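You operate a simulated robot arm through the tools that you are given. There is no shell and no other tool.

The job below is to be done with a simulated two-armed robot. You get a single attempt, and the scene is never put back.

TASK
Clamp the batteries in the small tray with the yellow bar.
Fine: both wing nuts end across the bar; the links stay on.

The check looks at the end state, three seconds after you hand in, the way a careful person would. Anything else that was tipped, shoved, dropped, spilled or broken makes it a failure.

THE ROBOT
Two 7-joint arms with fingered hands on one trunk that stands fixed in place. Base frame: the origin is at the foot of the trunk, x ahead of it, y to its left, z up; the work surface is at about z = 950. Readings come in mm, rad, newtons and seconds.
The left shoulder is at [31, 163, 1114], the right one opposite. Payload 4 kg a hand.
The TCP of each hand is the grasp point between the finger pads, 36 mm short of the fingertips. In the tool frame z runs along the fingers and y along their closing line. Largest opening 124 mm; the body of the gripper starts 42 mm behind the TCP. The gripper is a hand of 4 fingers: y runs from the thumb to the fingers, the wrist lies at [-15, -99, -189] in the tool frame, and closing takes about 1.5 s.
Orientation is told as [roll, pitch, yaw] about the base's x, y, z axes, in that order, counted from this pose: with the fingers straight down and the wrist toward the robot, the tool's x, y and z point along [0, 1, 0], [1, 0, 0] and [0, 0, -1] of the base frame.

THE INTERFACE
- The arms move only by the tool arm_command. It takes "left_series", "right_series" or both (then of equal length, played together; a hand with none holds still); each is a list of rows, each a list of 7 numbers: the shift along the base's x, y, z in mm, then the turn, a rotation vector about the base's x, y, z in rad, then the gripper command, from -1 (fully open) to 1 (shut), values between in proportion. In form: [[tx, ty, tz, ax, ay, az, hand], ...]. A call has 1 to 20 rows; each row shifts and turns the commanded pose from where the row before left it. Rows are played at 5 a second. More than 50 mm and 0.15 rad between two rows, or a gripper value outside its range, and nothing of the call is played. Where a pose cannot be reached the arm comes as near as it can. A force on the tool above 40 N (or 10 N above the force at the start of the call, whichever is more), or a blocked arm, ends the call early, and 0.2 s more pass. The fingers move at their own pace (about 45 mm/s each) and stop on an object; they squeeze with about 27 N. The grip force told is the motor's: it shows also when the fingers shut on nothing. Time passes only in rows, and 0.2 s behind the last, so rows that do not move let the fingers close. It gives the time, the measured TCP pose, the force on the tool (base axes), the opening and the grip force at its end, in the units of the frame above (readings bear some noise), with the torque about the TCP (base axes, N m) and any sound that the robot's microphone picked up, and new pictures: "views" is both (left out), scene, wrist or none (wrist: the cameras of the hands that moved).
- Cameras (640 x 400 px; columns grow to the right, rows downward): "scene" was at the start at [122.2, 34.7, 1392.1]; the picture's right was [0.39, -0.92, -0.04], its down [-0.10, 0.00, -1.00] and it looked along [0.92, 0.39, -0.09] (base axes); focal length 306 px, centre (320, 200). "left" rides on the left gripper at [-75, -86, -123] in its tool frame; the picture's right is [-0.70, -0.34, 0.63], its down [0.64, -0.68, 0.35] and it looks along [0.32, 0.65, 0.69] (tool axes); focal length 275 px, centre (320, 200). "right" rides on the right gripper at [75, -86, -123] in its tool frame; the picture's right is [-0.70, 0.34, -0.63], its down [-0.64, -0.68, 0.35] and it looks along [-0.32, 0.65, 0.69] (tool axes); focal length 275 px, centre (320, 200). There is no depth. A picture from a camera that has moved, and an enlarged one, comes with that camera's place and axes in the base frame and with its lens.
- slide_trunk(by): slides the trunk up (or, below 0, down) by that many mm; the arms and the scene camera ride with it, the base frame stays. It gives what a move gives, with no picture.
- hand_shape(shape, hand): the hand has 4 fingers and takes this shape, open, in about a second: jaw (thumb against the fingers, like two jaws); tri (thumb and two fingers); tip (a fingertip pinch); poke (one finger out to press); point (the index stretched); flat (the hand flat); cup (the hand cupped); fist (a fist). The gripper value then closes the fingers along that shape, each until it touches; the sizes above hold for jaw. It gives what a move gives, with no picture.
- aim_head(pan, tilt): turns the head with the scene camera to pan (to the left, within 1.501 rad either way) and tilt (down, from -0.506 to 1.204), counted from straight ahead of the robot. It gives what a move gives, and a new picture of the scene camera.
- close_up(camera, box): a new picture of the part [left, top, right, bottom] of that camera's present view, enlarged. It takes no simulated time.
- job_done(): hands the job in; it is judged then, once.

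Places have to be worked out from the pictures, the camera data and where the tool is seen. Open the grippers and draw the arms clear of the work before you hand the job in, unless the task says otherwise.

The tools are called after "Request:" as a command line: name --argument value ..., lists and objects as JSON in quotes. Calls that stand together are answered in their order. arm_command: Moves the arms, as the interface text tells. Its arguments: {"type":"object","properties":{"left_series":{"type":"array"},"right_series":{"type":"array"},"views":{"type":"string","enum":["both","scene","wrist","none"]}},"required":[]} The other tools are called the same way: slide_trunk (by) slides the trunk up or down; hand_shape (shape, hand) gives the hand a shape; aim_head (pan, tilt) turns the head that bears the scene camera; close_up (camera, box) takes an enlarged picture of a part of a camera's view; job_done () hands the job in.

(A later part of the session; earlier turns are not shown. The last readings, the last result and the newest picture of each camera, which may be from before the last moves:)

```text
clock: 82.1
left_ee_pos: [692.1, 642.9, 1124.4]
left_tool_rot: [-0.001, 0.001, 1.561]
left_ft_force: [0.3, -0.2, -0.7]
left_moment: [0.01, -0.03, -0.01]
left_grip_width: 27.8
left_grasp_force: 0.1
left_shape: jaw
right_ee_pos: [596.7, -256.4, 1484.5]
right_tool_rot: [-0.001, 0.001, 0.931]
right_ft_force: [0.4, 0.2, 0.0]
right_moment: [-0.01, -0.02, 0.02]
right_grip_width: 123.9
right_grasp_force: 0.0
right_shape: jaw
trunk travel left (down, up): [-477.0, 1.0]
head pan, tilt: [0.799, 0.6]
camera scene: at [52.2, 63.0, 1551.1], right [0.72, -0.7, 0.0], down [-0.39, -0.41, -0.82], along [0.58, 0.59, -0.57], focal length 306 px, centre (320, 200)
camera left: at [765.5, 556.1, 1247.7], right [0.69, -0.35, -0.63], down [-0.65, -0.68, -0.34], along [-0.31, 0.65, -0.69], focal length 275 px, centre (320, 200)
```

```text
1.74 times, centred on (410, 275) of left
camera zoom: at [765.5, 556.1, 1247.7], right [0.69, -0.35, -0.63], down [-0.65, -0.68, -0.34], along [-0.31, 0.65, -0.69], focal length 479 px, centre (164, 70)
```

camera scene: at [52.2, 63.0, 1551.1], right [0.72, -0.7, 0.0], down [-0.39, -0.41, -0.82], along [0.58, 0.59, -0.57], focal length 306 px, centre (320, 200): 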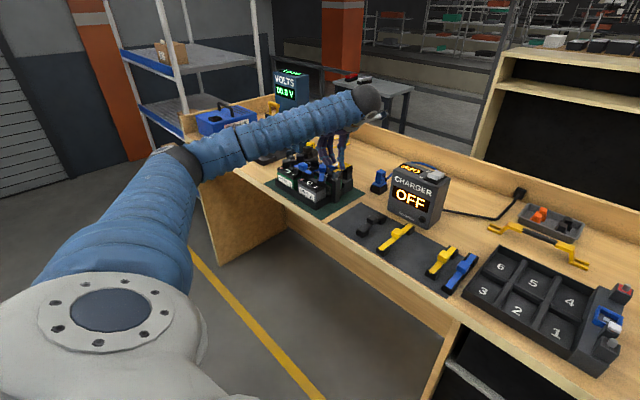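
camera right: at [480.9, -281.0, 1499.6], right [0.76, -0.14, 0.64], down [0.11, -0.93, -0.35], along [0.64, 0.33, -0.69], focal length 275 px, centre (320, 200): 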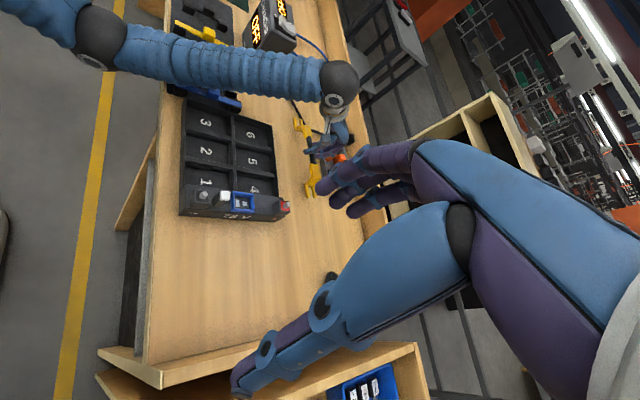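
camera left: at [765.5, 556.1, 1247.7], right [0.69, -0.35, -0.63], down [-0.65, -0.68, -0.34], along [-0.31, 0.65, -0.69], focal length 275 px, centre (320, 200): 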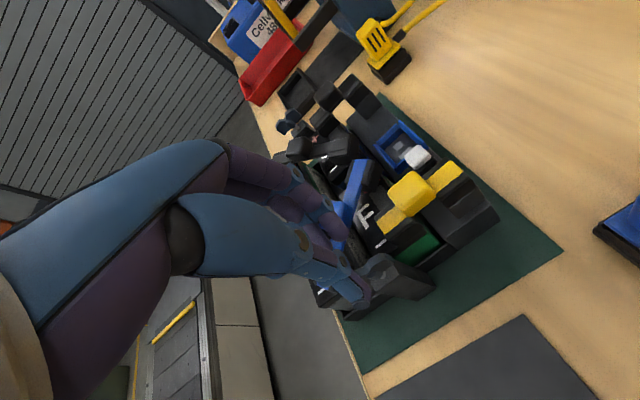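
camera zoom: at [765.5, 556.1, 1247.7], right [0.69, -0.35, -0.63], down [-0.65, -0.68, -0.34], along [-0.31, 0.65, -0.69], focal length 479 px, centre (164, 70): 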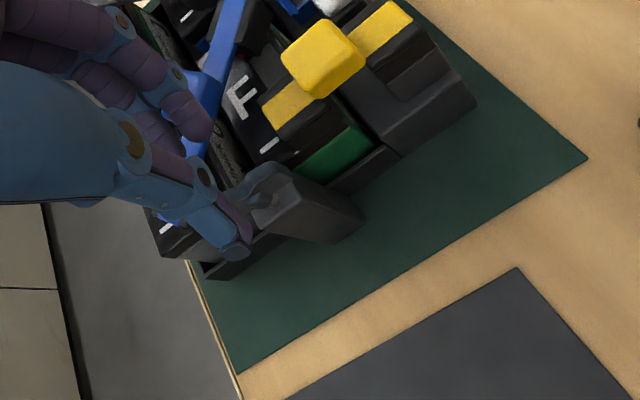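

The third finger would come close to the blue and yellow link blocks, so a slimmer grasp is better. I raise 70 mm and switch to the tri shape (thumb and two fingers).

Request:
arm_command --left_series '[[0, 0, 35, 0, 0, 0, 0.55], [0, 0, 35, 0, 0, 0, 0.55]]' --views "none"

Request:
hand_shape --hand "left" --shape "tri"

Request:
arm_command --left_series '[[0, 0, 0, 0, 0, 0, 0.5], [0, 0, 0, 0, 0, 0, 0.5], [0, 0, 0, 0, 0, 0, 0.5], [0, 0, 0, 0, 0, 0, 0.5], [0, 0, 0, 0, 0, 0, 0.5]]' --views "none"

Request:
close_up --camera "scene" --box '[290, 80, 380, 180]'

Request:
close_up --camera "left" --box '[240, 140, 500, 370]'

```text
clock: 82.7
left_ee_pos: [690.9, 644.0, 1192.8]
left_tool_rot: [0.002, 0.001, 1.561]
left_ft_force: [-0.8, 0.6, 0.4]
left_moment: [0.03, 0.02, 0.05]
left_grip_width: 28.3
left_grasp_force: 0.1
left_shape: jaw
right_ee_pos: [596.2, -258.3, 1485.4]
right_tool_rot: [-0.001, 0.002, 0.932]
right_ft_force: [-0.4, 0.4, -0.2]
right_moment: [-0.01, -0.03, 0.03]
right_grip_width: 123.9
right_grasp_force: 0.1
right_shape: jaw
trunk travel left (down, up): [-477.0, 1.0]
head pan, tilt: [0.799, 0.6]
```

```text
clock: 83.6
left_ee_pos: [691.8, 644.2, 1192.3]
left_tool_rot: [0.0, 0.004, 1.561]
left_ft_force: [-0.2, -0.3, -0.2]
left_moment: [0.0, 0.02, 0.0]
left_grip_width: 123.7
left_grasp_force: 0.0
left_shape: tri
right_ee_pos: [598.1, -256.9, 1485.3]
right_tool_rot: [0.0, 0.001, 0.931]
right_ft_force: [0.4, -0.5, 0.3]
right_moment: [-0.01, 0.03, 0.0]
right_grip_width: 124.0
right_grasp_force: 0.1
right_shape: jaw
trunk travel left (down, up): [-477.0, 1.0]
head pan, tilt: [0.799, 0.6]
```

```text
clock: 84.8
left_ee_pos: [691.5, 644.9, 1193.2]
left_tool_rot: [0.003, 0.004, 1.562]
left_ft_force: [0.5, -0.4, 0.5]
left_moment: [-0.01, -0.02, 0.0]
left_grip_width: 31.4
left_grasp_force: 0.1
left_shape: tri
right_ee_pos: [597.4, -256.3, 1484.8]
right_tool_rot: [0.0, -0.003, 0.933]
right_ft_force: [-0.3, 0.7, 0.6]
right_moment: [0.03, -0.02, -0.01]
right_grip_width: 123.7
right_grasp_force: 0.1
right_shape: jaw
trunk travel left (down, up): [-477.0, 1.0]
head pan, tilt: [0.799, 0.6]
```

```text
4.00 times, centred on (335, 130) of scene
camera zoom: at [52.4, 63.0, 1551.1], right [0.72, -0.7, 0.0], down [-0.39, -0.41, -0.82], along [0.58, 0.59, -0.57], focal length 1225 px, centre (260, 480)
```

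zoom: 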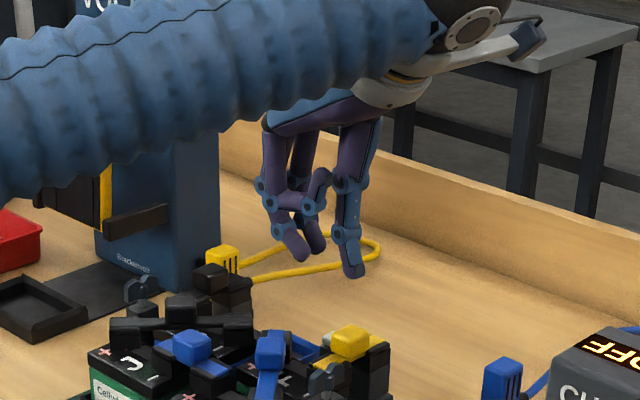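

```text
1.74 times, centred on (370, 255) of left
camera zoom: at [766.5, 558.1, 1315.6], right [0.69, -0.35, -0.63], down [-0.65, -0.68, -0.34], along [-0.31, 0.65, -0.69], focal length 479 px, centre (233, 104)
```

zoom: 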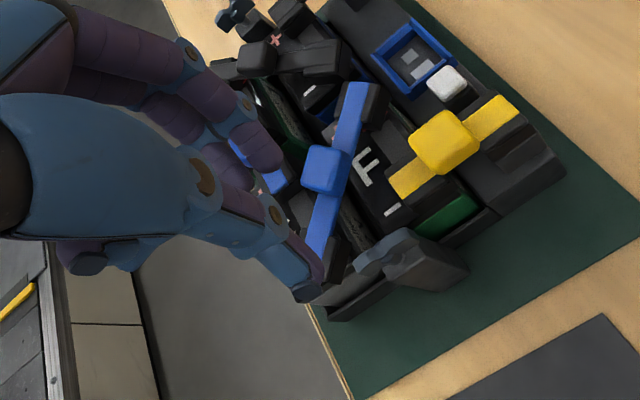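

Tri gives two fingers about 18 mm apart opposite the thumb, tips about 31 mm below the TCP. I narrow to about 20 mm, centre on the nut and descend part way.

Request:
arm_command --left_series '[[1.5, -1, -30, 0, 0, 0, 0.68], [0, 0, -30, 0, 0, 0, 0.68], [0, 0, -20, 0, 0, 0, 0.68], [0, 0, 0, 0, 0, 0, 0.68], [0, 0, 0, 0, 0, 0, 0.68]]' --views "none"

Request:
close_up --camera "scene" --box '[305, 130, 375, 190]'

Request:
close_up --camera "left" --box '[320, 200, 460, 330]'

```text
clock: 86.0
left_ee_pos: [692.5, 644.5, 1115.9]
left_tool_rot: [0.0, 0.004, 1.561]
left_ft_force: [0.9, 0.4, -0.5]
left_moment: [0.0, 0.01, 0.01]
left_grip_width: 20.1
left_grasp_force: 0.1
left_shape: tri
right_ee_pos: [597.7, -257.5, 1484.0]
right_tool_rot: [0.001, -0.001, 0.931]
right_ft_force: [0.1, -0.4, -0.3]
right_moment: [0.01, 0.01, 0.0]
right_grip_width: 123.8
right_grasp_force: 0.0
right_shape: jaw
trunk travel left (down, up): [-477.0, 1.0]
head pan, tilt: [0.799, 0.6]
```

```text
6.67 times, centred on (340, 160) of scene
camera zoom: at [52.3, 63.1, 1551.1], right [0.72, -0.7, 0.0], down [-0.39, -0.41, -0.82], along [0.58, 0.59, -0.57], focal length 2041 px, centre (187, 467)
```

zoom: 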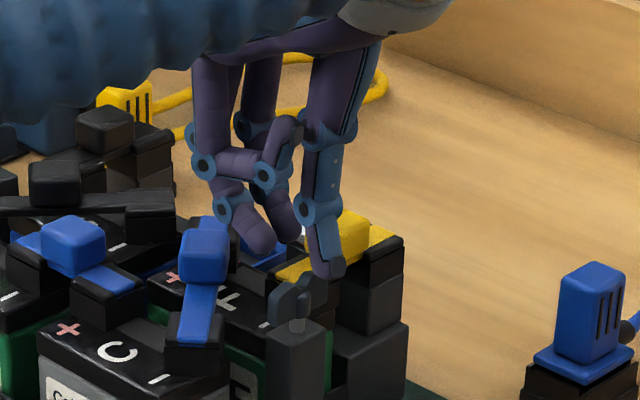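

```text
3.08 times, centred on (390, 265) of left
camera zoom: at [766.3, 557.6, 1237.9], right [0.69, -0.35, -0.63], down [-0.65, -0.68, -0.34], along [-0.31, 0.65, -0.69], focal length 847 px, centre (105, 0)
```

zoom: 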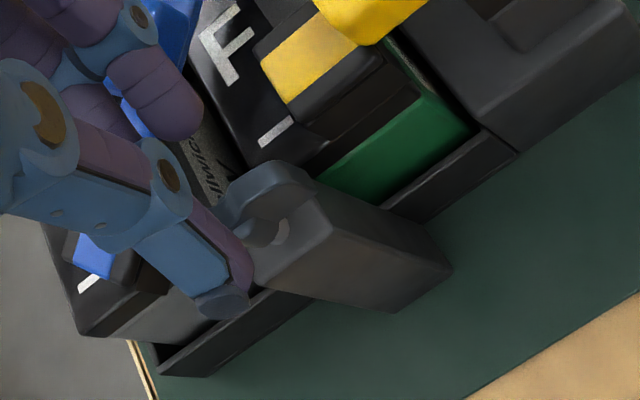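

Thumb and fingers straddle the wing line (thumb at y≈620, fingers at y≈659). I descend the remaining 36 mm.

Request:
arm_command --left_series '[[0, -1, -12, 0, 0, 0, 0.68], [0, 0, -12, 0, 0, 0, 0.68], [0, 0, -11, 0, 0, 0, 0.68], [0, 0, 0, 0, 0, 0, 0.68]]' --views "none"

Request:
close_up --camera "scene" --box '[310, 145, 370, 195]'

Request:
close_up --camera "left" --box '[320, 200, 460, 330]'

```text
clock: 87.0
left_ee_pos: [692.5, 641.4, 1081.4]
left_tool_rot: [0.0, 0.001, 1.56]
left_ft_force: [0.6, -0.1, 0.6]
left_moment: [0.03, 0.04, -0.02]
left_grip_width: 20.0
left_grasp_force: 0.0
left_shape: tri
right_ee_pos: [597.7, -258.0, 1485.9]
right_tool_rot: [0.001, 0.001, 0.931]
right_ft_force: [-0.3, 0.8, 0.7]
right_moment: [0.03, -0.01, 0.0]
right_grip_width: 123.7
right_grasp_force: 0.1
right_shape: jaw
trunk travel left (down, up): [-477.0, 1.0]
head pan, tilt: [0.799, 0.6]
```

```text
8.00 times, centred on (340, 170) of scene
camera zoom: at [52.3, 62.9, 1551.1], right [0.72, -0.7, 0.0], down [-0.39, -0.4, -0.82], along [0.58, 0.59, -0.57], focal length 2449 px, centre (160, 440)
```

zoom: 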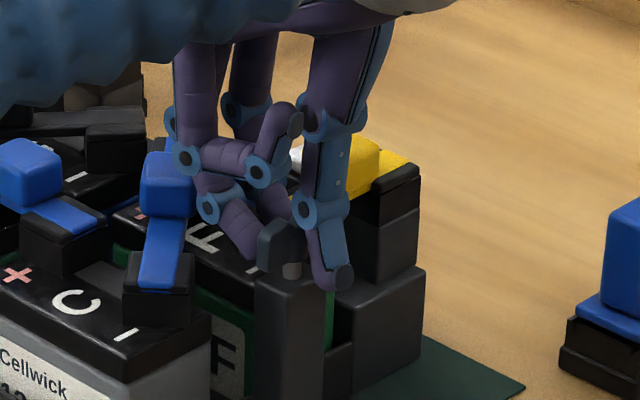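

```text
3.08 times, centred on (390, 265) of left
camera zoom: at [767.5, 555.1, 1203.7], right [0.69, -0.35, -0.63], down [-0.65, -0.68, -0.34], along [-0.31, 0.65, -0.69], focal length 847 px, centre (105, 0)
```

zoom: 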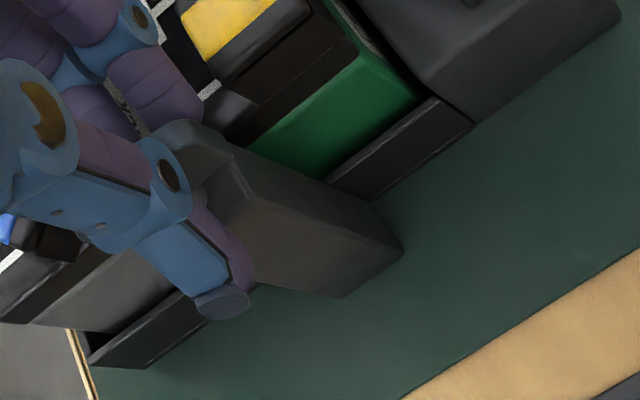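

The wing is between thumb and fingers, nothing touched. I close the grip.

Request:
arm_command --left_series '[[0, 1, 0, 0, 0, 0, 1], [0, 0, 0, 0, 0, 0, 1], [0, 0, 0, 0, 0, 0, 1], [0, 0, 0, 0, 0, 0, 1], [0, 0, 0, 0, 0, 0, 1]]' --views "none"

Request:
close_up --camera "scene" --box '[310, 145, 370, 195]'

Request:
close_up --camera "left" --box '[320, 200, 460, 330]'

```text
clock: 88.2
left_ee_pos: [693.6, 641.9, 1081.6]
left_tool_rot: [-0.001, 0.002, 1.559]
left_ft_force: [-2.3, -4.8, -0.8]
left_moment: [0.41, 0.11, 0.01]
left_grip_width: 10.3
left_grasp_force: 27.2
left_shape: tri
right_ee_pos: [597.6, -258.1, 1485.2]
right_tool_rot: [0.0, -0.001, 0.931]
right_ft_force: [-0.8, 0.8, 0.3]
right_moment: [-0.01, -0.02, 0.02]
right_grip_width: 123.9
right_grasp_force: 0.1
right_shape: jaw
trunk travel left (down, up): [-477.0, 1.0]
head pan, tilt: [0.799, 0.6]
```

```text
8.00 times, centred on (340, 170) of scene
camera zoom: at [52.2, 62.6, 1551.1], right [0.72, -0.7, 0.0], down [-0.39, -0.4, -0.83], along [0.58, 0.59, -0.56], focal length 2449 px, centre (160, 440)
```

zoom: 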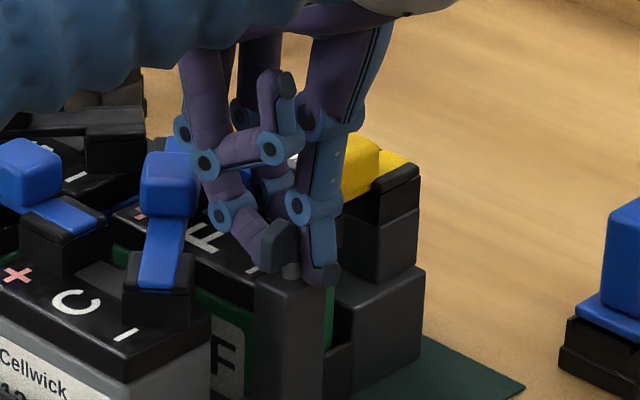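

```text
3.08 times, centred on (390, 265) of left
camera zoom: at [767.6, 555.0, 1203.2], right [0.69, -0.35, -0.63], down [-0.65, -0.68, -0.34], along [-0.31, 0.65, -0.69], focal length 847 px, centre (105, 0)
```

zoom: 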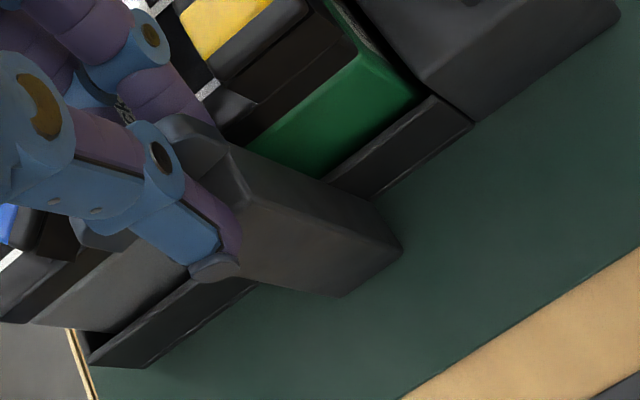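

The wing is gripped (10 mm, 27 N) with small side force. I now twist clockwise by 0.3 rad and check the torque.

Request:
arm_command --left_series '[[0, -1, 0, 0, 0, 0, 1], [0, 0, 0, 0, 0, -0.1, 1], [0, 0, 0, 0, 0, -0.1, 1], [0, 0, 0, 0, 0, -0.1, 1], [0, 0, 0, 0, 0, 0, 1]]' --views "none"

Request:
close_up --camera "scene" --box '[310, 145, 370, 195]'

Request:
close_up --camera "left" --box '[320, 200, 460, 330]'

```text
clock: 89.4
left_ee_pos: [693.2, 640.3, 1079.6]
left_tool_rot: [0.002, 0.002, 1.26]
left_ft_force: [-7.9, 3.6, 3.5]
left_moment: [0.65, 0.07, 0.16]
left_grip_width: 9.6
left_grasp_force: 27.0
left_shape: tri
right_ee_pos: [596.9, -257.8, 1485.7]
right_tool_rot: [-0.001, -0.001, 0.932]
right_ft_force: [-0.4, -0.4, -0.4]
right_moment: [0.04, 0.0, -0.01]
right_grip_width: 123.7
right_grasp_force: 0.0
right_shape: jaw
trunk travel left (down, up): [-477.0, 1.0]
head pan, tilt: [0.799, 0.6]
```

```text
8.00 times, centred on (340, 170) of scene
camera zoom: at [51.4, 63.2, 1551.1], right [0.72, -0.7, 0.0], down [-0.39, -0.41, -0.83], along [0.58, 0.59, -0.56], focal length 2449 px, centre (160, 440)
```

zoom: 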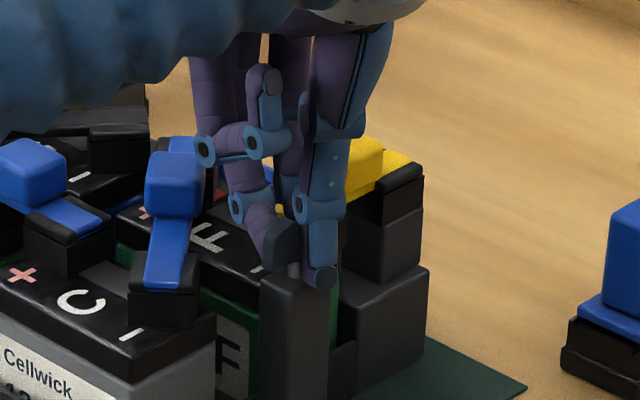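

```text
3.08 times, centred on (390, 265) of left
camera zoom: at [738.8, 536.4, 1203.1], right [0.56, -0.54, -0.63], down [-0.82, -0.45, -0.34], along [-0.1, 0.71, -0.69], focal length 847 px, centre (105, 0)
```

zoom: 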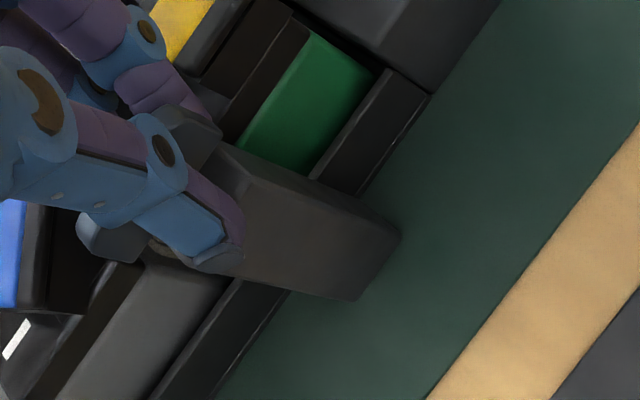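

The wing turns with the hand at only 0.16 Nm. I continue clockwise, easing the side force a little.

Request:
arm_command --left_series '[[-0.5, 0.7, 0, 0, 0, -0.12, 1], [-0.5, 0.7, 0, 0, 0, -0.12, 1], [0, 0, 0, 0, 0, -0.12, 1], [0, 0, 0, 0, 0, -0.12, 1], [0, 0, 0, 0, 0, 0, 1]]' --views "none"

Request:
close_up --camera "scene" --box '[310, 145, 370, 195]'

Request:
close_up --camera "left" --box '[320, 180, 480, 330]'

```text
clock: 90.6
left_ee_pos: [691.2, 642.7, 1079.9]
left_tool_rot: [0.001, 0.001, 0.778]
left_ft_force: [-6.9, 13.6, 5.7]
left_moment: [0.93, -0.04, 0.52]
left_grip_width: 9.3
left_grasp_force: 27.2
left_shape: tri
right_ee_pos: [596.4, -255.3, 1485.8]
right_tool_rot: [0.0, 0.001, 0.933]
right_ft_force: [-0.3, 0.6, 0.1]
right_moment: [0.0, -0.02, -0.01]
right_grip_width: 123.8
right_grasp_force: 0.1
right_shape: jaw
trunk travel left (down, up): [-477.0, 1.0]
head pan, tilt: [0.799, 0.6]
```

```text
8.00 times, centred on (340, 170) of scene
camera zoom: at [51.4, 63.9, 1551.1], right [0.72, -0.7, 0.0], down [-0.39, -0.41, -0.82], along [0.58, 0.59, -0.57], focal length 2449 px, centre (160, 440)
```

zoom: 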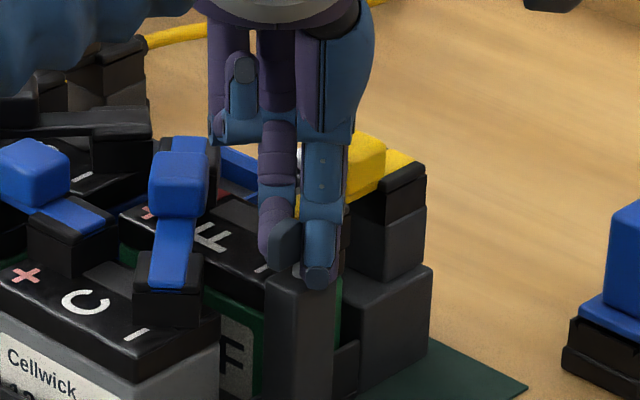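

```text
2.67 times, centred on (400, 255) of left
camera zoom: at [683.6, 529.3, 1203.2], right [0.25, -0.73, -0.63], down [-0.94, -0.02, -0.34], along [0.24, 0.68, -0.69], focal length 734 px, centre (107, 53)
```

zoom: 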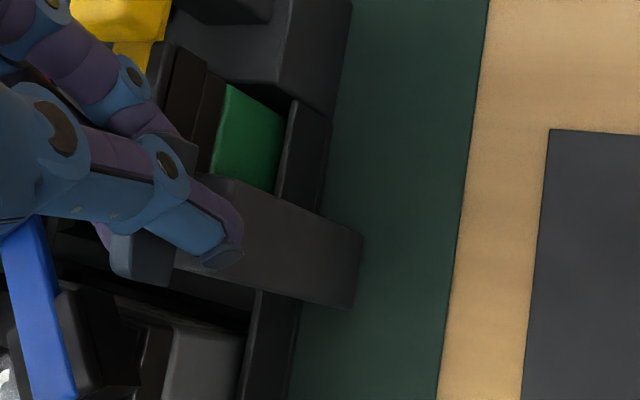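

Side force and torque have grown and the wing seems to lag the hand. I open the fingers slightly, lift, and check the nut's angle.

Request:
arm_command --left_series '[[0, 0, 0, 0, 0, 0, 0.8], [0, 0, 0, 0, 0, 0, 0.65], [0, 0, 0, 0, 0, 0, 0.6], [0, 0, 20, 0, 0, 0, 0.6], [0, 0, 30, 0, 0, 0, 0.6], [0, 0, 40, 0, 0, 0, 0.6]]' --views "none"

Request:
close_up --camera "scene" --box '[310, 145, 370, 195]'

Request:
close_up --camera "left" --box '[300, 150, 480, 310]'

```text
clock: 92.0
left_ee_pos: [693.3, 640.8, 1173.9]
left_tool_rot: [0.001, 0.003, 0.78]
left_ft_force: [0.6, -0.4, -0.4]
left_moment: [-0.01, 0.01, 0.0]
left_grip_width: 24.8
left_grasp_force: 0.0
left_shape: tri
right_ee_pos: [598.0, -257.0, 1484.8]
right_tool_rot: [0.0, 0.001, 0.933]
right_ft_force: [-0.3, -0.5, 0.1]
right_moment: [-0.02, -0.01, 0.03]
right_grip_width: 123.7
right_grasp_force: 0.0
right_shape: jaw
trunk travel left (down, up): [-477.0, 1.0]
head pan, tilt: [0.799, 0.6]
```

```text
8.00 times, centred on (340, 170) of scene
camera zoom: at [52.8, 62.3, 1551.1], right [0.72, -0.7, 0.0], down [-0.39, -0.4, -0.82], along [0.57, 0.59, -0.57], focal length 2449 px, centre (160, 440)
```

zoom: 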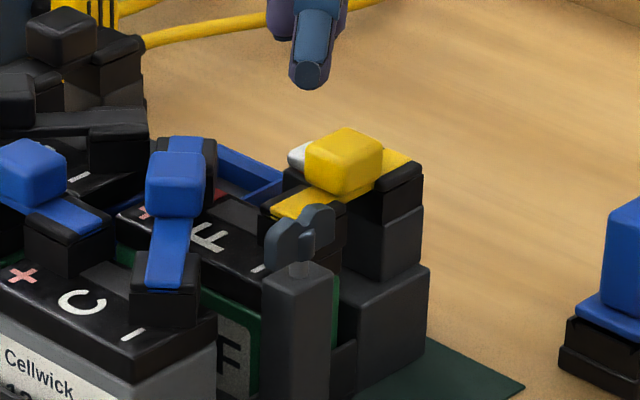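

```text
2.50 times, centred on (390, 230) of left
camera zoom: at [685.7, 527.4, 1296.5], right [0.25, -0.73, -0.63], down [-0.94, -0.02, -0.34], along [0.24, 0.68, -0.69], focal length 688 px, centre (145, 125)
```

zoom: 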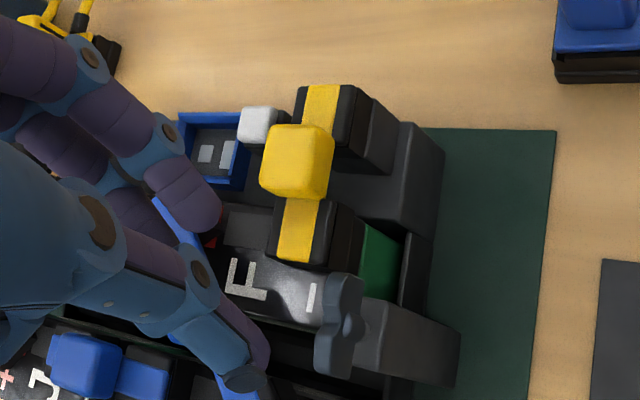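

The wing still points along x: it slipped, so clockwise seems blocked; it must turn counter-clockwise. I test how far the hand can yaw the negative way above the near nut at a safe height.

Request:
arm_command --left_series '[[0, 0, 30, 0, 0, -0.14, 0.5], [0, 0, 30, 0, 0, -0.14, 0.5], [0, 0, 20, 0, 0, -0.14, 0.5], [0, 0, 0, 0, 0, -0.14, 0.5], [0, 0, 0, 0, 0, -0.14, 0.5], [0, 0, 0, 0, 0, -0.14, 0.5], [0, 0, 0, 0, 0, -0.14, 0.5], [0, 0, 0, 0, 0, -0.14, 0.5], [0, 0, 0, 0, 0, -0.14, 0.5], [0, 0, 0, 0, 0, -0.14, 0.5]]' --views "none"

Request:
arm_command --left_series '[[0, 0, 0, 0, 0, -0.12, 0.5], [0, 0, 0, 0, 0, -0.12, 0.5], [0, 0, 0, 0, 0, -0.12, 0.5]]' --views "none"

```text
clock: 94.2
left_ee_pos: [693.9, 642.4, 1249.8]
left_tool_rot: [-0.002, 0.002, -0.622]
left_ft_force: [-0.4, -0.7, -0.1]
left_moment: [0.01, 0.0, -0.01]
left_grip_width: 30.8
left_grasp_force: 0.2
left_shape: tri
right_ee_pos: [598.4, -256.8, 1485.3]
right_tool_rot: [-0.001, 0.0, 0.932]
right_ft_force: [-0.6, 0.0, -0.1]
right_moment: [-0.01, -0.01, -0.02]
right_grip_width: 123.8
right_grasp_force: 0.0
right_shape: jaw
trunk travel left (down, up): [-477.0, 1.0]
head pan, tilt: [0.799, 0.6]
```

```text
clock: 95.0
left_ee_pos: [693.1, 640.3, 1249.7]
left_tool_rot: [0.001, 0.002, -0.983]
left_ft_force: [0.6, 0.7, 0.2]
left_moment: [0.01, 0.0, -0.02]
left_grip_width: 30.8
left_grasp_force: 0.0
left_shape: tri
right_ee_pos: [597.1, -257.4, 1485.2]
right_tool_rot: [0.002, 0.001, 0.933]
right_ft_force: [-0.2, 0.7, -0.1]
right_moment: [0.03, 0.02, 0.03]
right_grip_width: 123.8
right_grasp_force: 0.1
right_shape: jaw
trunk travel left (down, up): [-477.0, 1.0]
head pan, tilt: [0.799, 0.6]
```

Yaw -0.98 is held. I continue to about -1.56.

Request:
arm_command --left_series '[[0, 0, 0, 0, 0, -0.12, 0.5], [0, 0, 0, 0, 0, -0.12, 0.5], [0, 0, 0, 0, 0, -0.12, 0.5]]' --views "none"

Request:
arm_command --left_series '[[0, 0, 0, 0, 0, -0.11, 0.5], [0, 0, 0, 0, 0, -0.11, 0.5], [0, 0, 0, 0, 0, 0, 0.5]]' --views "both"

```text
clock: 95.8
left_ee_pos: [694.3, 641.0, 1251.5]
left_tool_rot: [0.0, 0.003, -1.342]
left_ft_force: [0.0, -0.1, -1.2]
left_moment: [0.0, -0.02, 0.02]
left_grip_width: 30.8
left_grasp_force: 0.1
left_shape: tri
right_ee_pos: [598.8, -256.5, 1485.8]
right_tool_rot: [0.0, -0.001, 0.933]
right_ft_force: [0.0, 0.6, 0.5]
right_moment: [-0.01, -0.01, 0.0]
right_grip_width: 124.0
right_grasp_force: 0.0
right_shape: jaw
trunk travel left (down, up): [-477.0, 1.0]
head pan, tilt: [0.799, 0.6]
```

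```text
clock: 96.6
left_ee_pos: [691.8, 642.5, 1250.6]
left_tool_rot: [0.0, 0.002, -1.562]
left_ft_force: [0.7, 0.4, -0.6]
left_moment: [0.01, -0.04, 0.01]
left_grip_width: 30.7
left_grasp_force: 0.1
left_shape: tri
right_ee_pos: [597.5, -258.3, 1484.9]
right_tool_rot: [0.0, 0.0, 0.933]
right_ft_force: [-0.2, -1.4, 0.1]
right_moment: [-0.04, -0.01, -0.02]
right_grip_width: 123.6
right_grasp_force: 0.0
right_shape: jaw
trunk travel left (down, up): [-477.0, 1.0]
head pan, tilt: [0.799, 0.6]
camera scene: at [52.5, 63.2, 1551.0], right [0.72, -0.7, 0.0], down [-0.39, -0.41, -0.82], along [0.58, 0.59, -0.57], focal length 306 px, centre (320, 200)
camera left: at [616.9, 726.7, 1373.0], right [-0.7, 0.33, -0.63], down [0.64, 0.69, -0.34], along [0.32, -0.64, -0.69], focal length 275 px, centre (320, 200)
```

scene: 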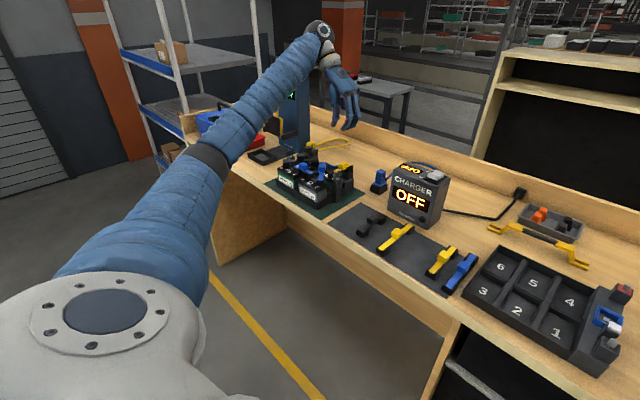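
left: 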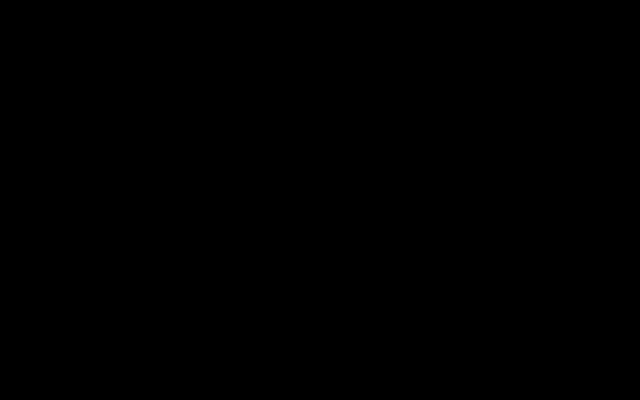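

Yaw -1.56 is reachable (the hand camera is covered in this pose, so I rely on the head camera). I narrow the tri grip and descend part way onto the near nut.

Request:
arm_command --left_series '[[0.5, 0.5, -35, 0, 0, 0, 0.65], [0, 0, -35, 0, 0, 0, 0.65], [0, 0, -35, 0, 0, 0, 0.65], [0, 0, -30, 0, 0, 0, 0.65], [0, 0, 0, 0, 0, 0, 0.65]]' --views "none"

Request:
close_up --camera "scene" --box '[300, 120, 380, 190]'

```text
clock: 97.8
left_ee_pos: [690.5, 642.6, 1112.0]
left_tool_rot: [0.002, 0.004, -1.561]
left_ft_force: [-0.4, 0.1, -1.1]
left_moment: [-0.04, 0.0, -0.03]
left_grip_width: 21.7
left_grasp_force: 0.1
left_shape: tri
right_ee_pos: [597.8, -258.1, 1484.9]
right_tool_rot: [0.0, -0.001, 0.932]
right_ft_force: [0.3, 0.0, 0.0]
right_moment: [0.06, 0.01, 0.01]
right_grip_width: 123.7
right_grasp_force: 0.1
right_shape: jaw
trunk travel left (down, up): [-477.0, 1.0]
head pan, tilt: [0.799, 0.6]
```

```text
5.71 times, centred on (340, 155) of scene
camera zoom: at [52.1, 62.7, 1551.1], right [0.72, -0.7, 0.0], down [-0.39, -0.4, -0.83], along [0.58, 0.59, -0.56], focal length 1750 px, centre (206, 457)
```

zoom: 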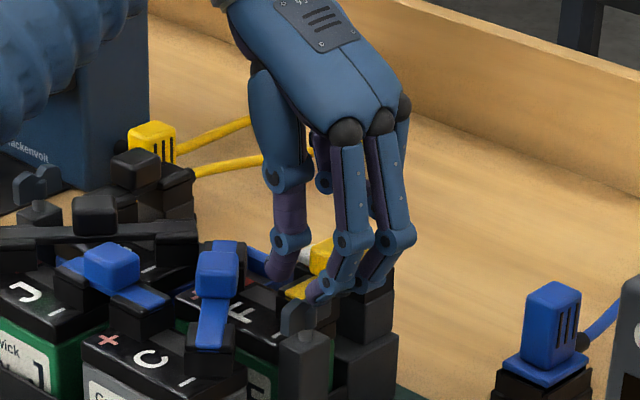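

The thumb is on the inner side and the two fingers on the outer side of the nut. I descend onto it.

Request:
arm_command --left_series '[[1, 0, -12, 0, 0, 0, 0.65], [1, 0, -12, 0, 0, 0, 0.65], [0, 0, -7, 0, 0, 0, 0.65], [0, 0, 0, 0, 0, 0, 0.65]]' --views "none"

Request:
close_up --camera "scene" --box '[310, 145, 370, 195]'

```text
clock: 98.8
left_ee_pos: [696.2, 642.8, 1082.5]
left_tool_rot: [0.001, 0.002, -1.56]
left_ft_force: [-0.3, -0.6, 0.5]
left_moment: [0.0, 0.04, 0.02]
left_grip_width: 22.2
left_grasp_force: 0.1
left_shape: tri
right_ee_pos: [597.2, -256.4, 1486.1]
right_tool_rot: [0.0, -0.002, 0.931]
right_ft_force: [-0.2, 0.6, 0.9]
right_moment: [0.0, -0.03, 0.03]
right_grip_width: 123.5
right_grasp_force: 0.0
right_shape: jaw
trunk travel left (down, up): [-477.0, 1.0]
head pan, tilt: [0.799, 0.6]
```

```text
8.00 times, centred on (340, 170) of scene
camera zoom: at [52.3, 63.0, 1551.1], right [0.72, -0.7, 0.0], down [-0.39, -0.41, -0.82], along [0.58, 0.59, -0.57], focal length 2449 px, centre (160, 440)
```

zoom: 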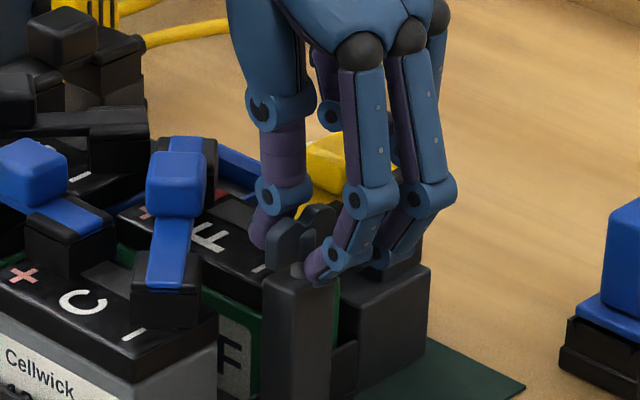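

Good straddle. I close and twist counter-clockwise by 0.3 rad.

Request:
arm_command --left_series '[[-1, 0.5, 0, 0, 0, 0, 1], [0, 0, 0, 0, 0, 0, 1], [0, 0, 0, 0, 0, 0, 1], [0, 0, 0, 0, 0, 0, 1], [0, 0, 0, 0, 0, 0, 1], [0, 0, 0, 0, 0, 0.1, 1], [0, 0, 0, 0, 0, 0.1, 1], [0, 0, 0, 0, 0, 0.1, 1], [0, 0, 0, 0, 0, 0, 1]]' --views "none"

Request:
close_up --camera "scene" --box '[310, 145, 370, 195]'

```text
clock: 100.8
left_ee_pos: [694.2, 643.0, 1084.0]
left_tool_rot: [0.0, 0.003, -1.26]
left_ft_force: [-0.6, 5.5, 2.3]
left_moment: [-0.21, -0.09, -0.01]
left_grip_width: 9.2
left_grasp_force: 27.2
left_shape: tri
right_ee_pos: [597.2, -256.2, 1485.1]
right_tool_rot: [0.0, 0.001, 0.932]
right_ft_force: [-0.3, 0.4, 0.9]
right_moment: [0.01, 0.0, -0.01]
right_grip_width: 123.5
right_grasp_force: 0.1
right_shape: jaw
trunk travel left (down, up): [-477.0, 1.0]
head pan, tilt: [0.799, 0.6]
```

```text
8.00 times, centred on (340, 170) of scene
camera zoom: at [52.3, 63.5, 1551.1], right [0.72, -0.7, 0.0], down [-0.39, -0.41, -0.82], along [0.58, 0.59, -0.57], focal length 2449 px, centre (160, 440)
```

zoom: 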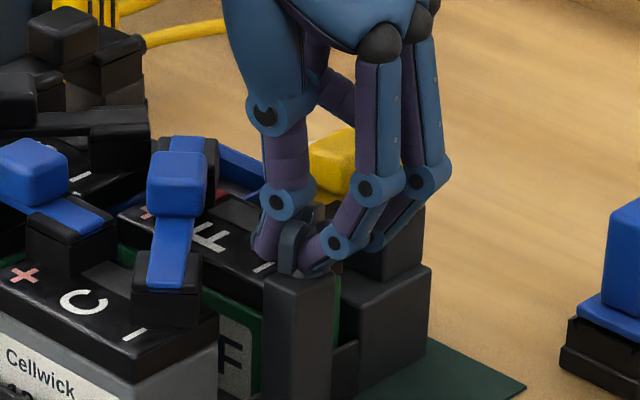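

The wing is turning freely now (torque ~0). I continue counter-clockwise to yaw about -0.6.

Request:
arm_command --left_series '[[-0.5, 0, 0, 0, 0, 0.11, 1], [-0.5, 0, 0, 0, 0, 0.11, 1], [0, 0, 0, 0, 0, 0.11, 1], [0, 0, 0, 0, 0, 0.11, 1], [0, 0, 0, 0, 0, 0.11, 1], [0, 0, 0, 0, 0, 0.11, 1], [0, 0, 0, 0, 0, 0, 1]]' --views "none"

Request:
close_up --camera "scene" --box '[310, 145, 370, 195]'

```text
clock: 102.4
left_ee_pos: [692.7, 643.0, 1083.9]
left_tool_rot: [0.001, 0.003, -0.6]
left_ft_force: [3.2, 2.9, -1.8]
left_moment: [-0.12, -0.38, 0.02]
left_grip_width: 8.8
left_grasp_force: 27.2
left_shape: tri
right_ee_pos: [598.3, -256.7, 1485.0]
right_tool_rot: [0.001, 0.002, 0.931]
right_ft_force: [0.1, 0.0, 0.1]
right_moment: [0.02, 0.0, -0.02]
right_grip_width: 123.6
right_grasp_force: 0.1
right_shape: jaw
trunk travel left (down, up): [-477.0, 1.0]
head pan, tilt: [0.799, 0.6]
```

```text
8.00 times, centred on (340, 170) of scene
camera zoom: at [52.9, 63.7, 1551.0], right [0.72, -0.7, 0.0], down [-0.39, -0.41, -0.82], along [0.57, 0.59, -0.57], focal length 2449 px, centre (160, 440)
```

zoom: 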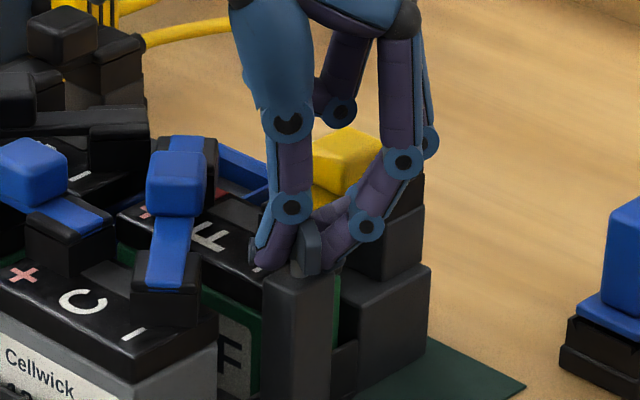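

It follows well. I finish the turn to yaw 0.

Request:
arm_command --left_series '[[0, 0, 0, 0, 0, 0.1, 1], [0, 0, 0, 0, 0, 0.1, 1], [0, 0, 0, 0, 0, 0.1, 1], [0, 0, 0, 0, 0, 0.1, 1], [0, 0, 0, 0, 0, 0.1, 1], [0, 0, 0, 0, 0, 0.1, 1], [0, 0, 0, 0, 0, 0, 1]]' --views "none"

Request:
close_up --camera "scene" --box '[310, 145, 370, 195]'

Request:
close_up --camera "left" --box '[300, 180, 500, 340]'

```text
clock: 104.0
left_ee_pos: [693.3, 643.1, 1085.4]
left_tool_rot: [0.001, 0.003, -0.002]
left_ft_force: [0.6, -1.2, -2.9]
left_moment: [-0.03, -0.34, -0.08]
left_grip_width: 8.0
left_grasp_force: 26.8
left_shape: tri
right_ee_pos: [597.6, -257.2, 1486.7]
right_tool_rot: [0.0, -0.001, 0.931]
right_ft_force: [0.9, -0.4, 0.0]
right_moment: [-0.02, 0.0, 0.03]
right_grip_width: 123.4
right_grasp_force: 0.0
right_shape: jaw
trunk travel left (down, up): [-477.0, 1.0]
head pan, tilt: [0.799, 0.6]
```

```text
8.00 times, centred on (340, 170) of scene
camera zoom: at [52.8, 63.3, 1551.0], right [0.72, -0.7, 0.0], down [-0.39, -0.41, -0.82], along [0.58, 0.59, -0.57], focal length 2449 px, centre (160, 440)
```

zoom: 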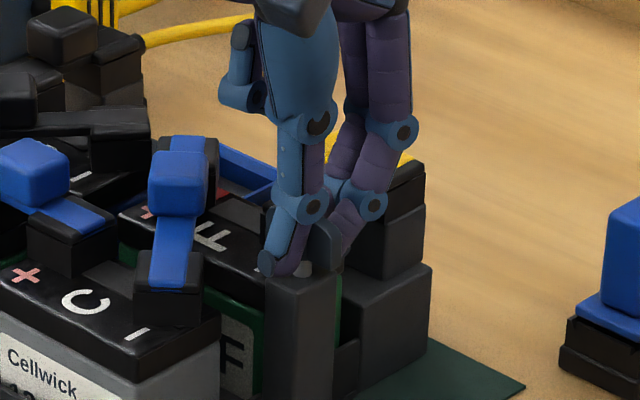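

```text
2.50 times, centred on (400, 260) of left
camera zoom: at [608.5, 567.7, 1206.9], right [-0.34, -0.7, -0.63], down [-0.68, 0.65, -0.34], along [0.65, 0.32, -0.69], focal length 688 px, centre (120, 50)
```

zoom: 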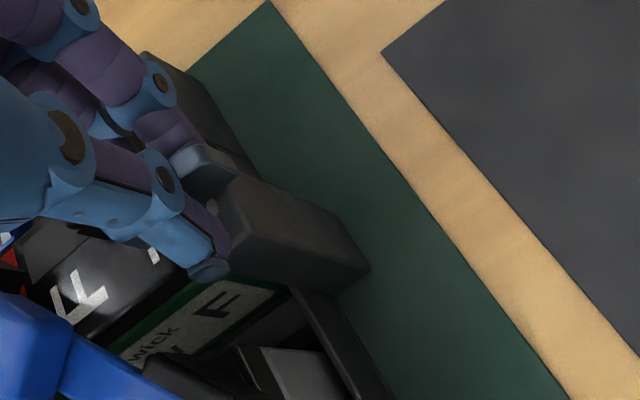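

The wing now stands along y. I release gently and lift.

Request:
arm_command --left_series '[[0, 0, 0, 0, 0, 0, 0.8], [0, 0, 0, 0, 0, 0, 0.65], [0, 0, 0, 0, 0, 0, 0.6], [0, 0, 15, 0, 0, 0, 0.6], [0, 0, 30, 0, 0, 0, 0.6], [0, 0, 40, 0, 0, 0, 0.6], [0, 0, 40, 0, 0, 0, 0.6]]' --views "none"

Request:
close_up --camera "scene" --box '[310, 145, 370, 195]'

Request:
close_up --camera "left" --box '[320, 120, 600, 320]'

```text
clock: 105.6
left_ee_pos: [691.0, 643.9, 1207.9]
left_tool_rot: [0.0, 0.0, -0.002]
left_ft_force: [1.0, -0.7, -0.4]
left_moment: [0.05, -0.03, -0.02]
left_grip_width: 24.5
left_grasp_force: 0.1
left_shape: tri
right_ee_pos: [597.5, -257.5, 1486.7]
right_tool_rot: [-0.001, 0.002, 0.931]
right_ft_force: [-0.5, -0.2, 0.1]
right_moment: [0.0, 0.01, 0.0]
right_grip_width: 123.3
right_grasp_force: 0.1
right_shape: jaw
trunk travel left (down, up): [-477.0, 1.0]
head pan, tilt: [0.799, 0.6]
```

```text
8.00 times, centred on (340, 170) of scene
camera zoom: at [52.1, 62.5, 1551.1], right [0.72, -0.7, 0.0], down [-0.39, -0.4, -0.83], along [0.58, 0.59, -0.56], focal length 2449 px, centre (160, 440)
```

zoom: 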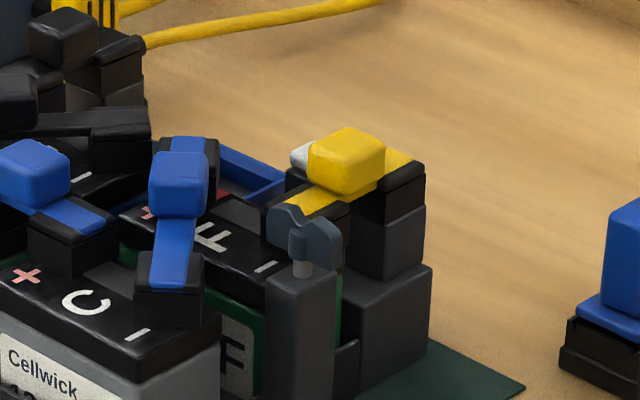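

```text
2.00 times, centred on (460, 220) of left
camera zoom: at [607.1, 568.8, 1331.6], right [-0.34, -0.7, -0.63], down [-0.68, 0.65, -0.34], along [0.65, 0.32, -0.69], focal length 551 px, centre (40, 160)
```

zoom: 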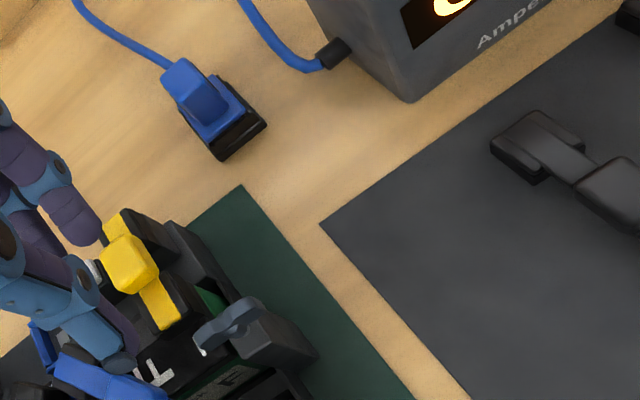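

The near wing now points along the bar; counter-clockwise turns it freely, clockwise ends at a stop. For the far nut a counter-clockwise push on its robot-side wing from outside (towards -y) should do; I take the point shape and test the reach there at a safe height.

Request:
hand_shape --hand "left" --shape "point"

Request:
arm_command --left_series '[[-25, 40, 15, 0, 0.125, 0, -1], [-25, 40, 0, 0, 0.125, 0, -1], [-20, 42, 0, 0, 0, 0, -1], [-5, 42, 0, 0, 0, 0, -1], [0, 42, 0, 0, 0, 0, -1], [0, 42, 0, 0, 0, 0, -1], [0, 22, 0, 0, 0, 0, -1], [0, 0, 0, 0, 0, 0, -1]]' --views "both"

Request:
close_up --camera "scene" --box '[240, 80, 352, 180]'

```text
clock: 106.5
left_ee_pos: [691.8, 644.5, 1208.6]
left_tool_rot: [0.001, 0.006, 0.0]
left_ft_force: [0.1, 0.1, -0.4]
left_moment: [0.01, 0.03, 0.0]
left_grip_width: 116.4
left_grasp_force: 0.1
left_shape: point
right_ee_pos: [597.1, -257.6, 1486.6]
right_tool_rot: [-0.001, -0.001, 0.932]
right_ft_force: [0.1, 0.1, 0.6]
right_moment: [0.03, -0.02, 0.04]
right_grip_width: 124.1
right_grasp_force: 0.0
right_shape: jaw
trunk travel left (down, up): [-477.0, 1.0]
head pan, tilt: [0.799, 0.6]
```

```text
clock: 108.3
left_ee_pos: [620.0, 912.8, 1223.3]
left_tool_rot: [-0.001, 0.254, -0.002]
left_ft_force: [-0.6, 1.0, -0.1]
left_moment: [0.02, 0.01, -0.01]
left_grip_width: 116.2
left_grasp_force: 0.1
left_shape: point
right_ee_pos: [597.0, -257.3, 1485.1]
right_tool_rot: [-0.001, 0.001, 0.932]
right_ft_force: [0.6, 0.0, 0.2]
right_moment: [0.01, -0.04, 0.0]
right_grip_width: 123.6
right_grasp_force: 0.0
right_shape: jaw
trunk travel left (down, up): [-477.0, 1.0]
head pan, tilt: [0.799, 0.6]
camera scene: at [52.0, 63.1, 1551.1], right [0.72, -0.7, 0.0], down [-0.39, -0.41, -0.82], along [0.58, 0.59, -0.57], focal length 306 px, centre (320, 200)
camera left: at [567.9, 837.5, 1364.0], right [-0.49, -0.7, -0.53], down [-0.75, 0.65, -0.16], along [0.46, 0.32, -0.83], focal length 275 px, centre (320, 200)
```

scene: 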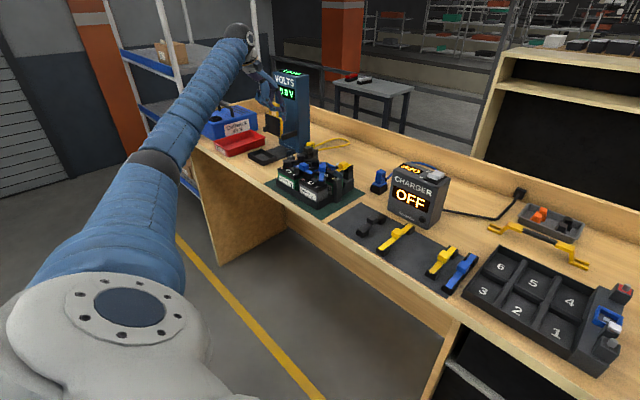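
left: 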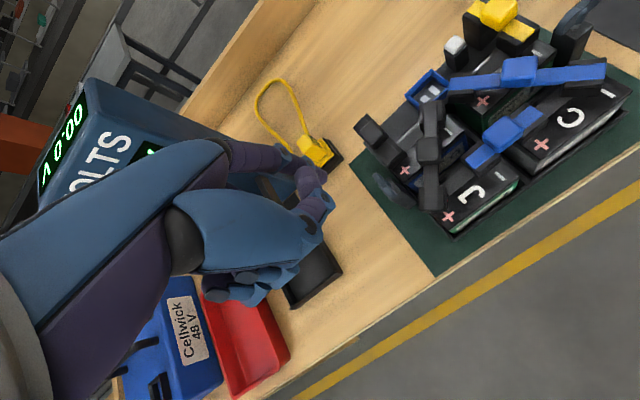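

```text
4.00 times, centred on (296, 130) of scene
camera zoom: at [52.0, 63.1, 1551.1], right [0.72, -0.7, 0.0], down [-0.39, -0.41, -0.82], along [0.58, 0.59, -0.57], focal length 1225 px, centre (416, 480)
```

zoom: 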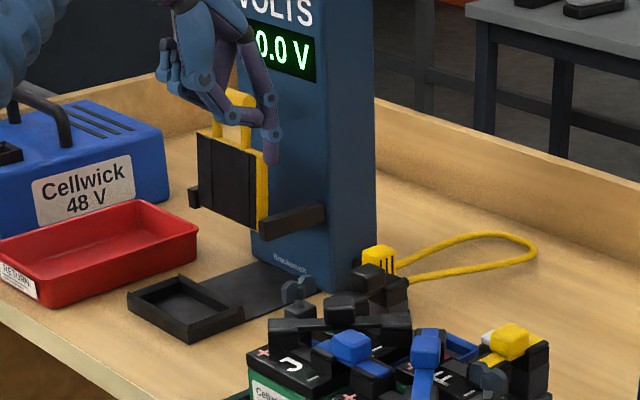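

Reachable, and the hand camera sees the far nut well. I enlarge it.

Request:
close_up --camera "left" --box '[290, 120, 450, 240]'

```text
3.33 times, centred on (370, 180) of left
camera zoom: at [567.9, 837.5, 1364.0], right [-0.49, -0.7, -0.53], down [-0.75, 0.65, -0.16], along [0.46, 0.32, -0.83], focal length 918 px, centre (153, 267)
```

zoom: 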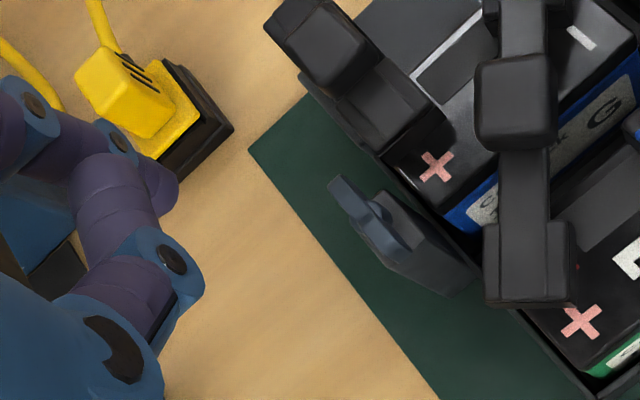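

The far nut is still across, and free on its outside. I lower the fingertip beside its robot-side wing, outside the post.

Request:
arm_command --left_series '[[-3, 0, -30, 0, 0, 0, -1], [0, 0, -35, 0, 0, 0, -1], [0, 0, -30, 0, 0, 0, -1], [0, 0, 0, 0, 0, 0, -1]]' --views "none"

Request:
close_up --camera "scene" --box '[265, 110, 335, 170]'

Request:
close_up --camera "left" --box '[250, 120, 450, 280]'

```text
clock: 109.3
left_ee_pos: [614.4, 913.4, 1130.9]
left_tool_rot: [0.0, 0.254, 0.0]
left_ft_force: [-0.4, -0.2, 0.1]
left_moment: [-0.02, -0.01, -0.03]
left_grip_width: 116.3
left_grasp_force: 0.0
left_shape: point
right_ee_pos: [597.4, -257.5, 1486.4]
right_tool_rot: [0.002, 0.0, 0.931]
right_ft_force: [-0.4, 0.1, 0.5]
right_moment: [0.01, 0.01, 0.03]
right_grip_width: 123.6
right_grasp_force: 0.0
right_shape: jaw
trunk travel left (down, up): [-477.0, 1.0]
head pan, tilt: [0.799, 0.6]
```

```text
6.67 times, centred on (300, 140) of scene
camera zoom: at [52.1, 63.1, 1551.1], right [0.72, -0.7, 0.0], down [-0.39, -0.41, -0.82], along [0.58, 0.59, -0.57], focal length 2041 px, centre (453, 600)
```

zoom: 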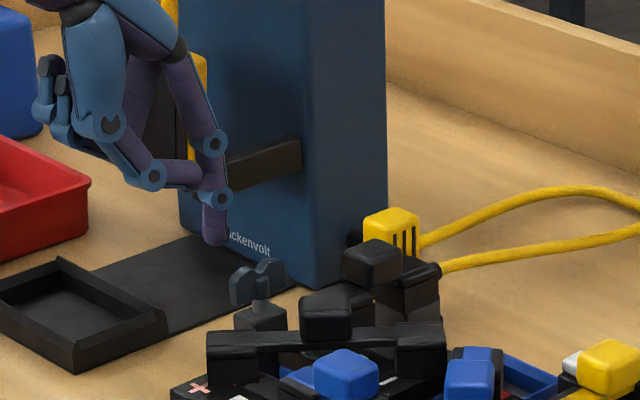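

```text
2.50 times, centred on (350, 200) of left
camera zoom: at [562.2, 837.9, 1269.4], right [-0.49, -0.7, -0.53], down [-0.75, 0.65, -0.16], along [0.46, 0.32, -0.83], focal length 688 px, centre (245, 200)
```

zoom: 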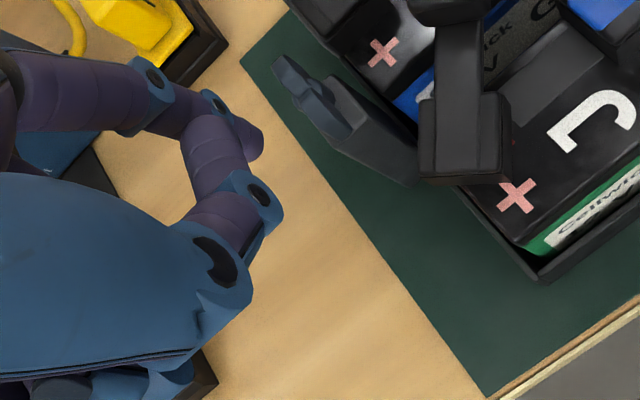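

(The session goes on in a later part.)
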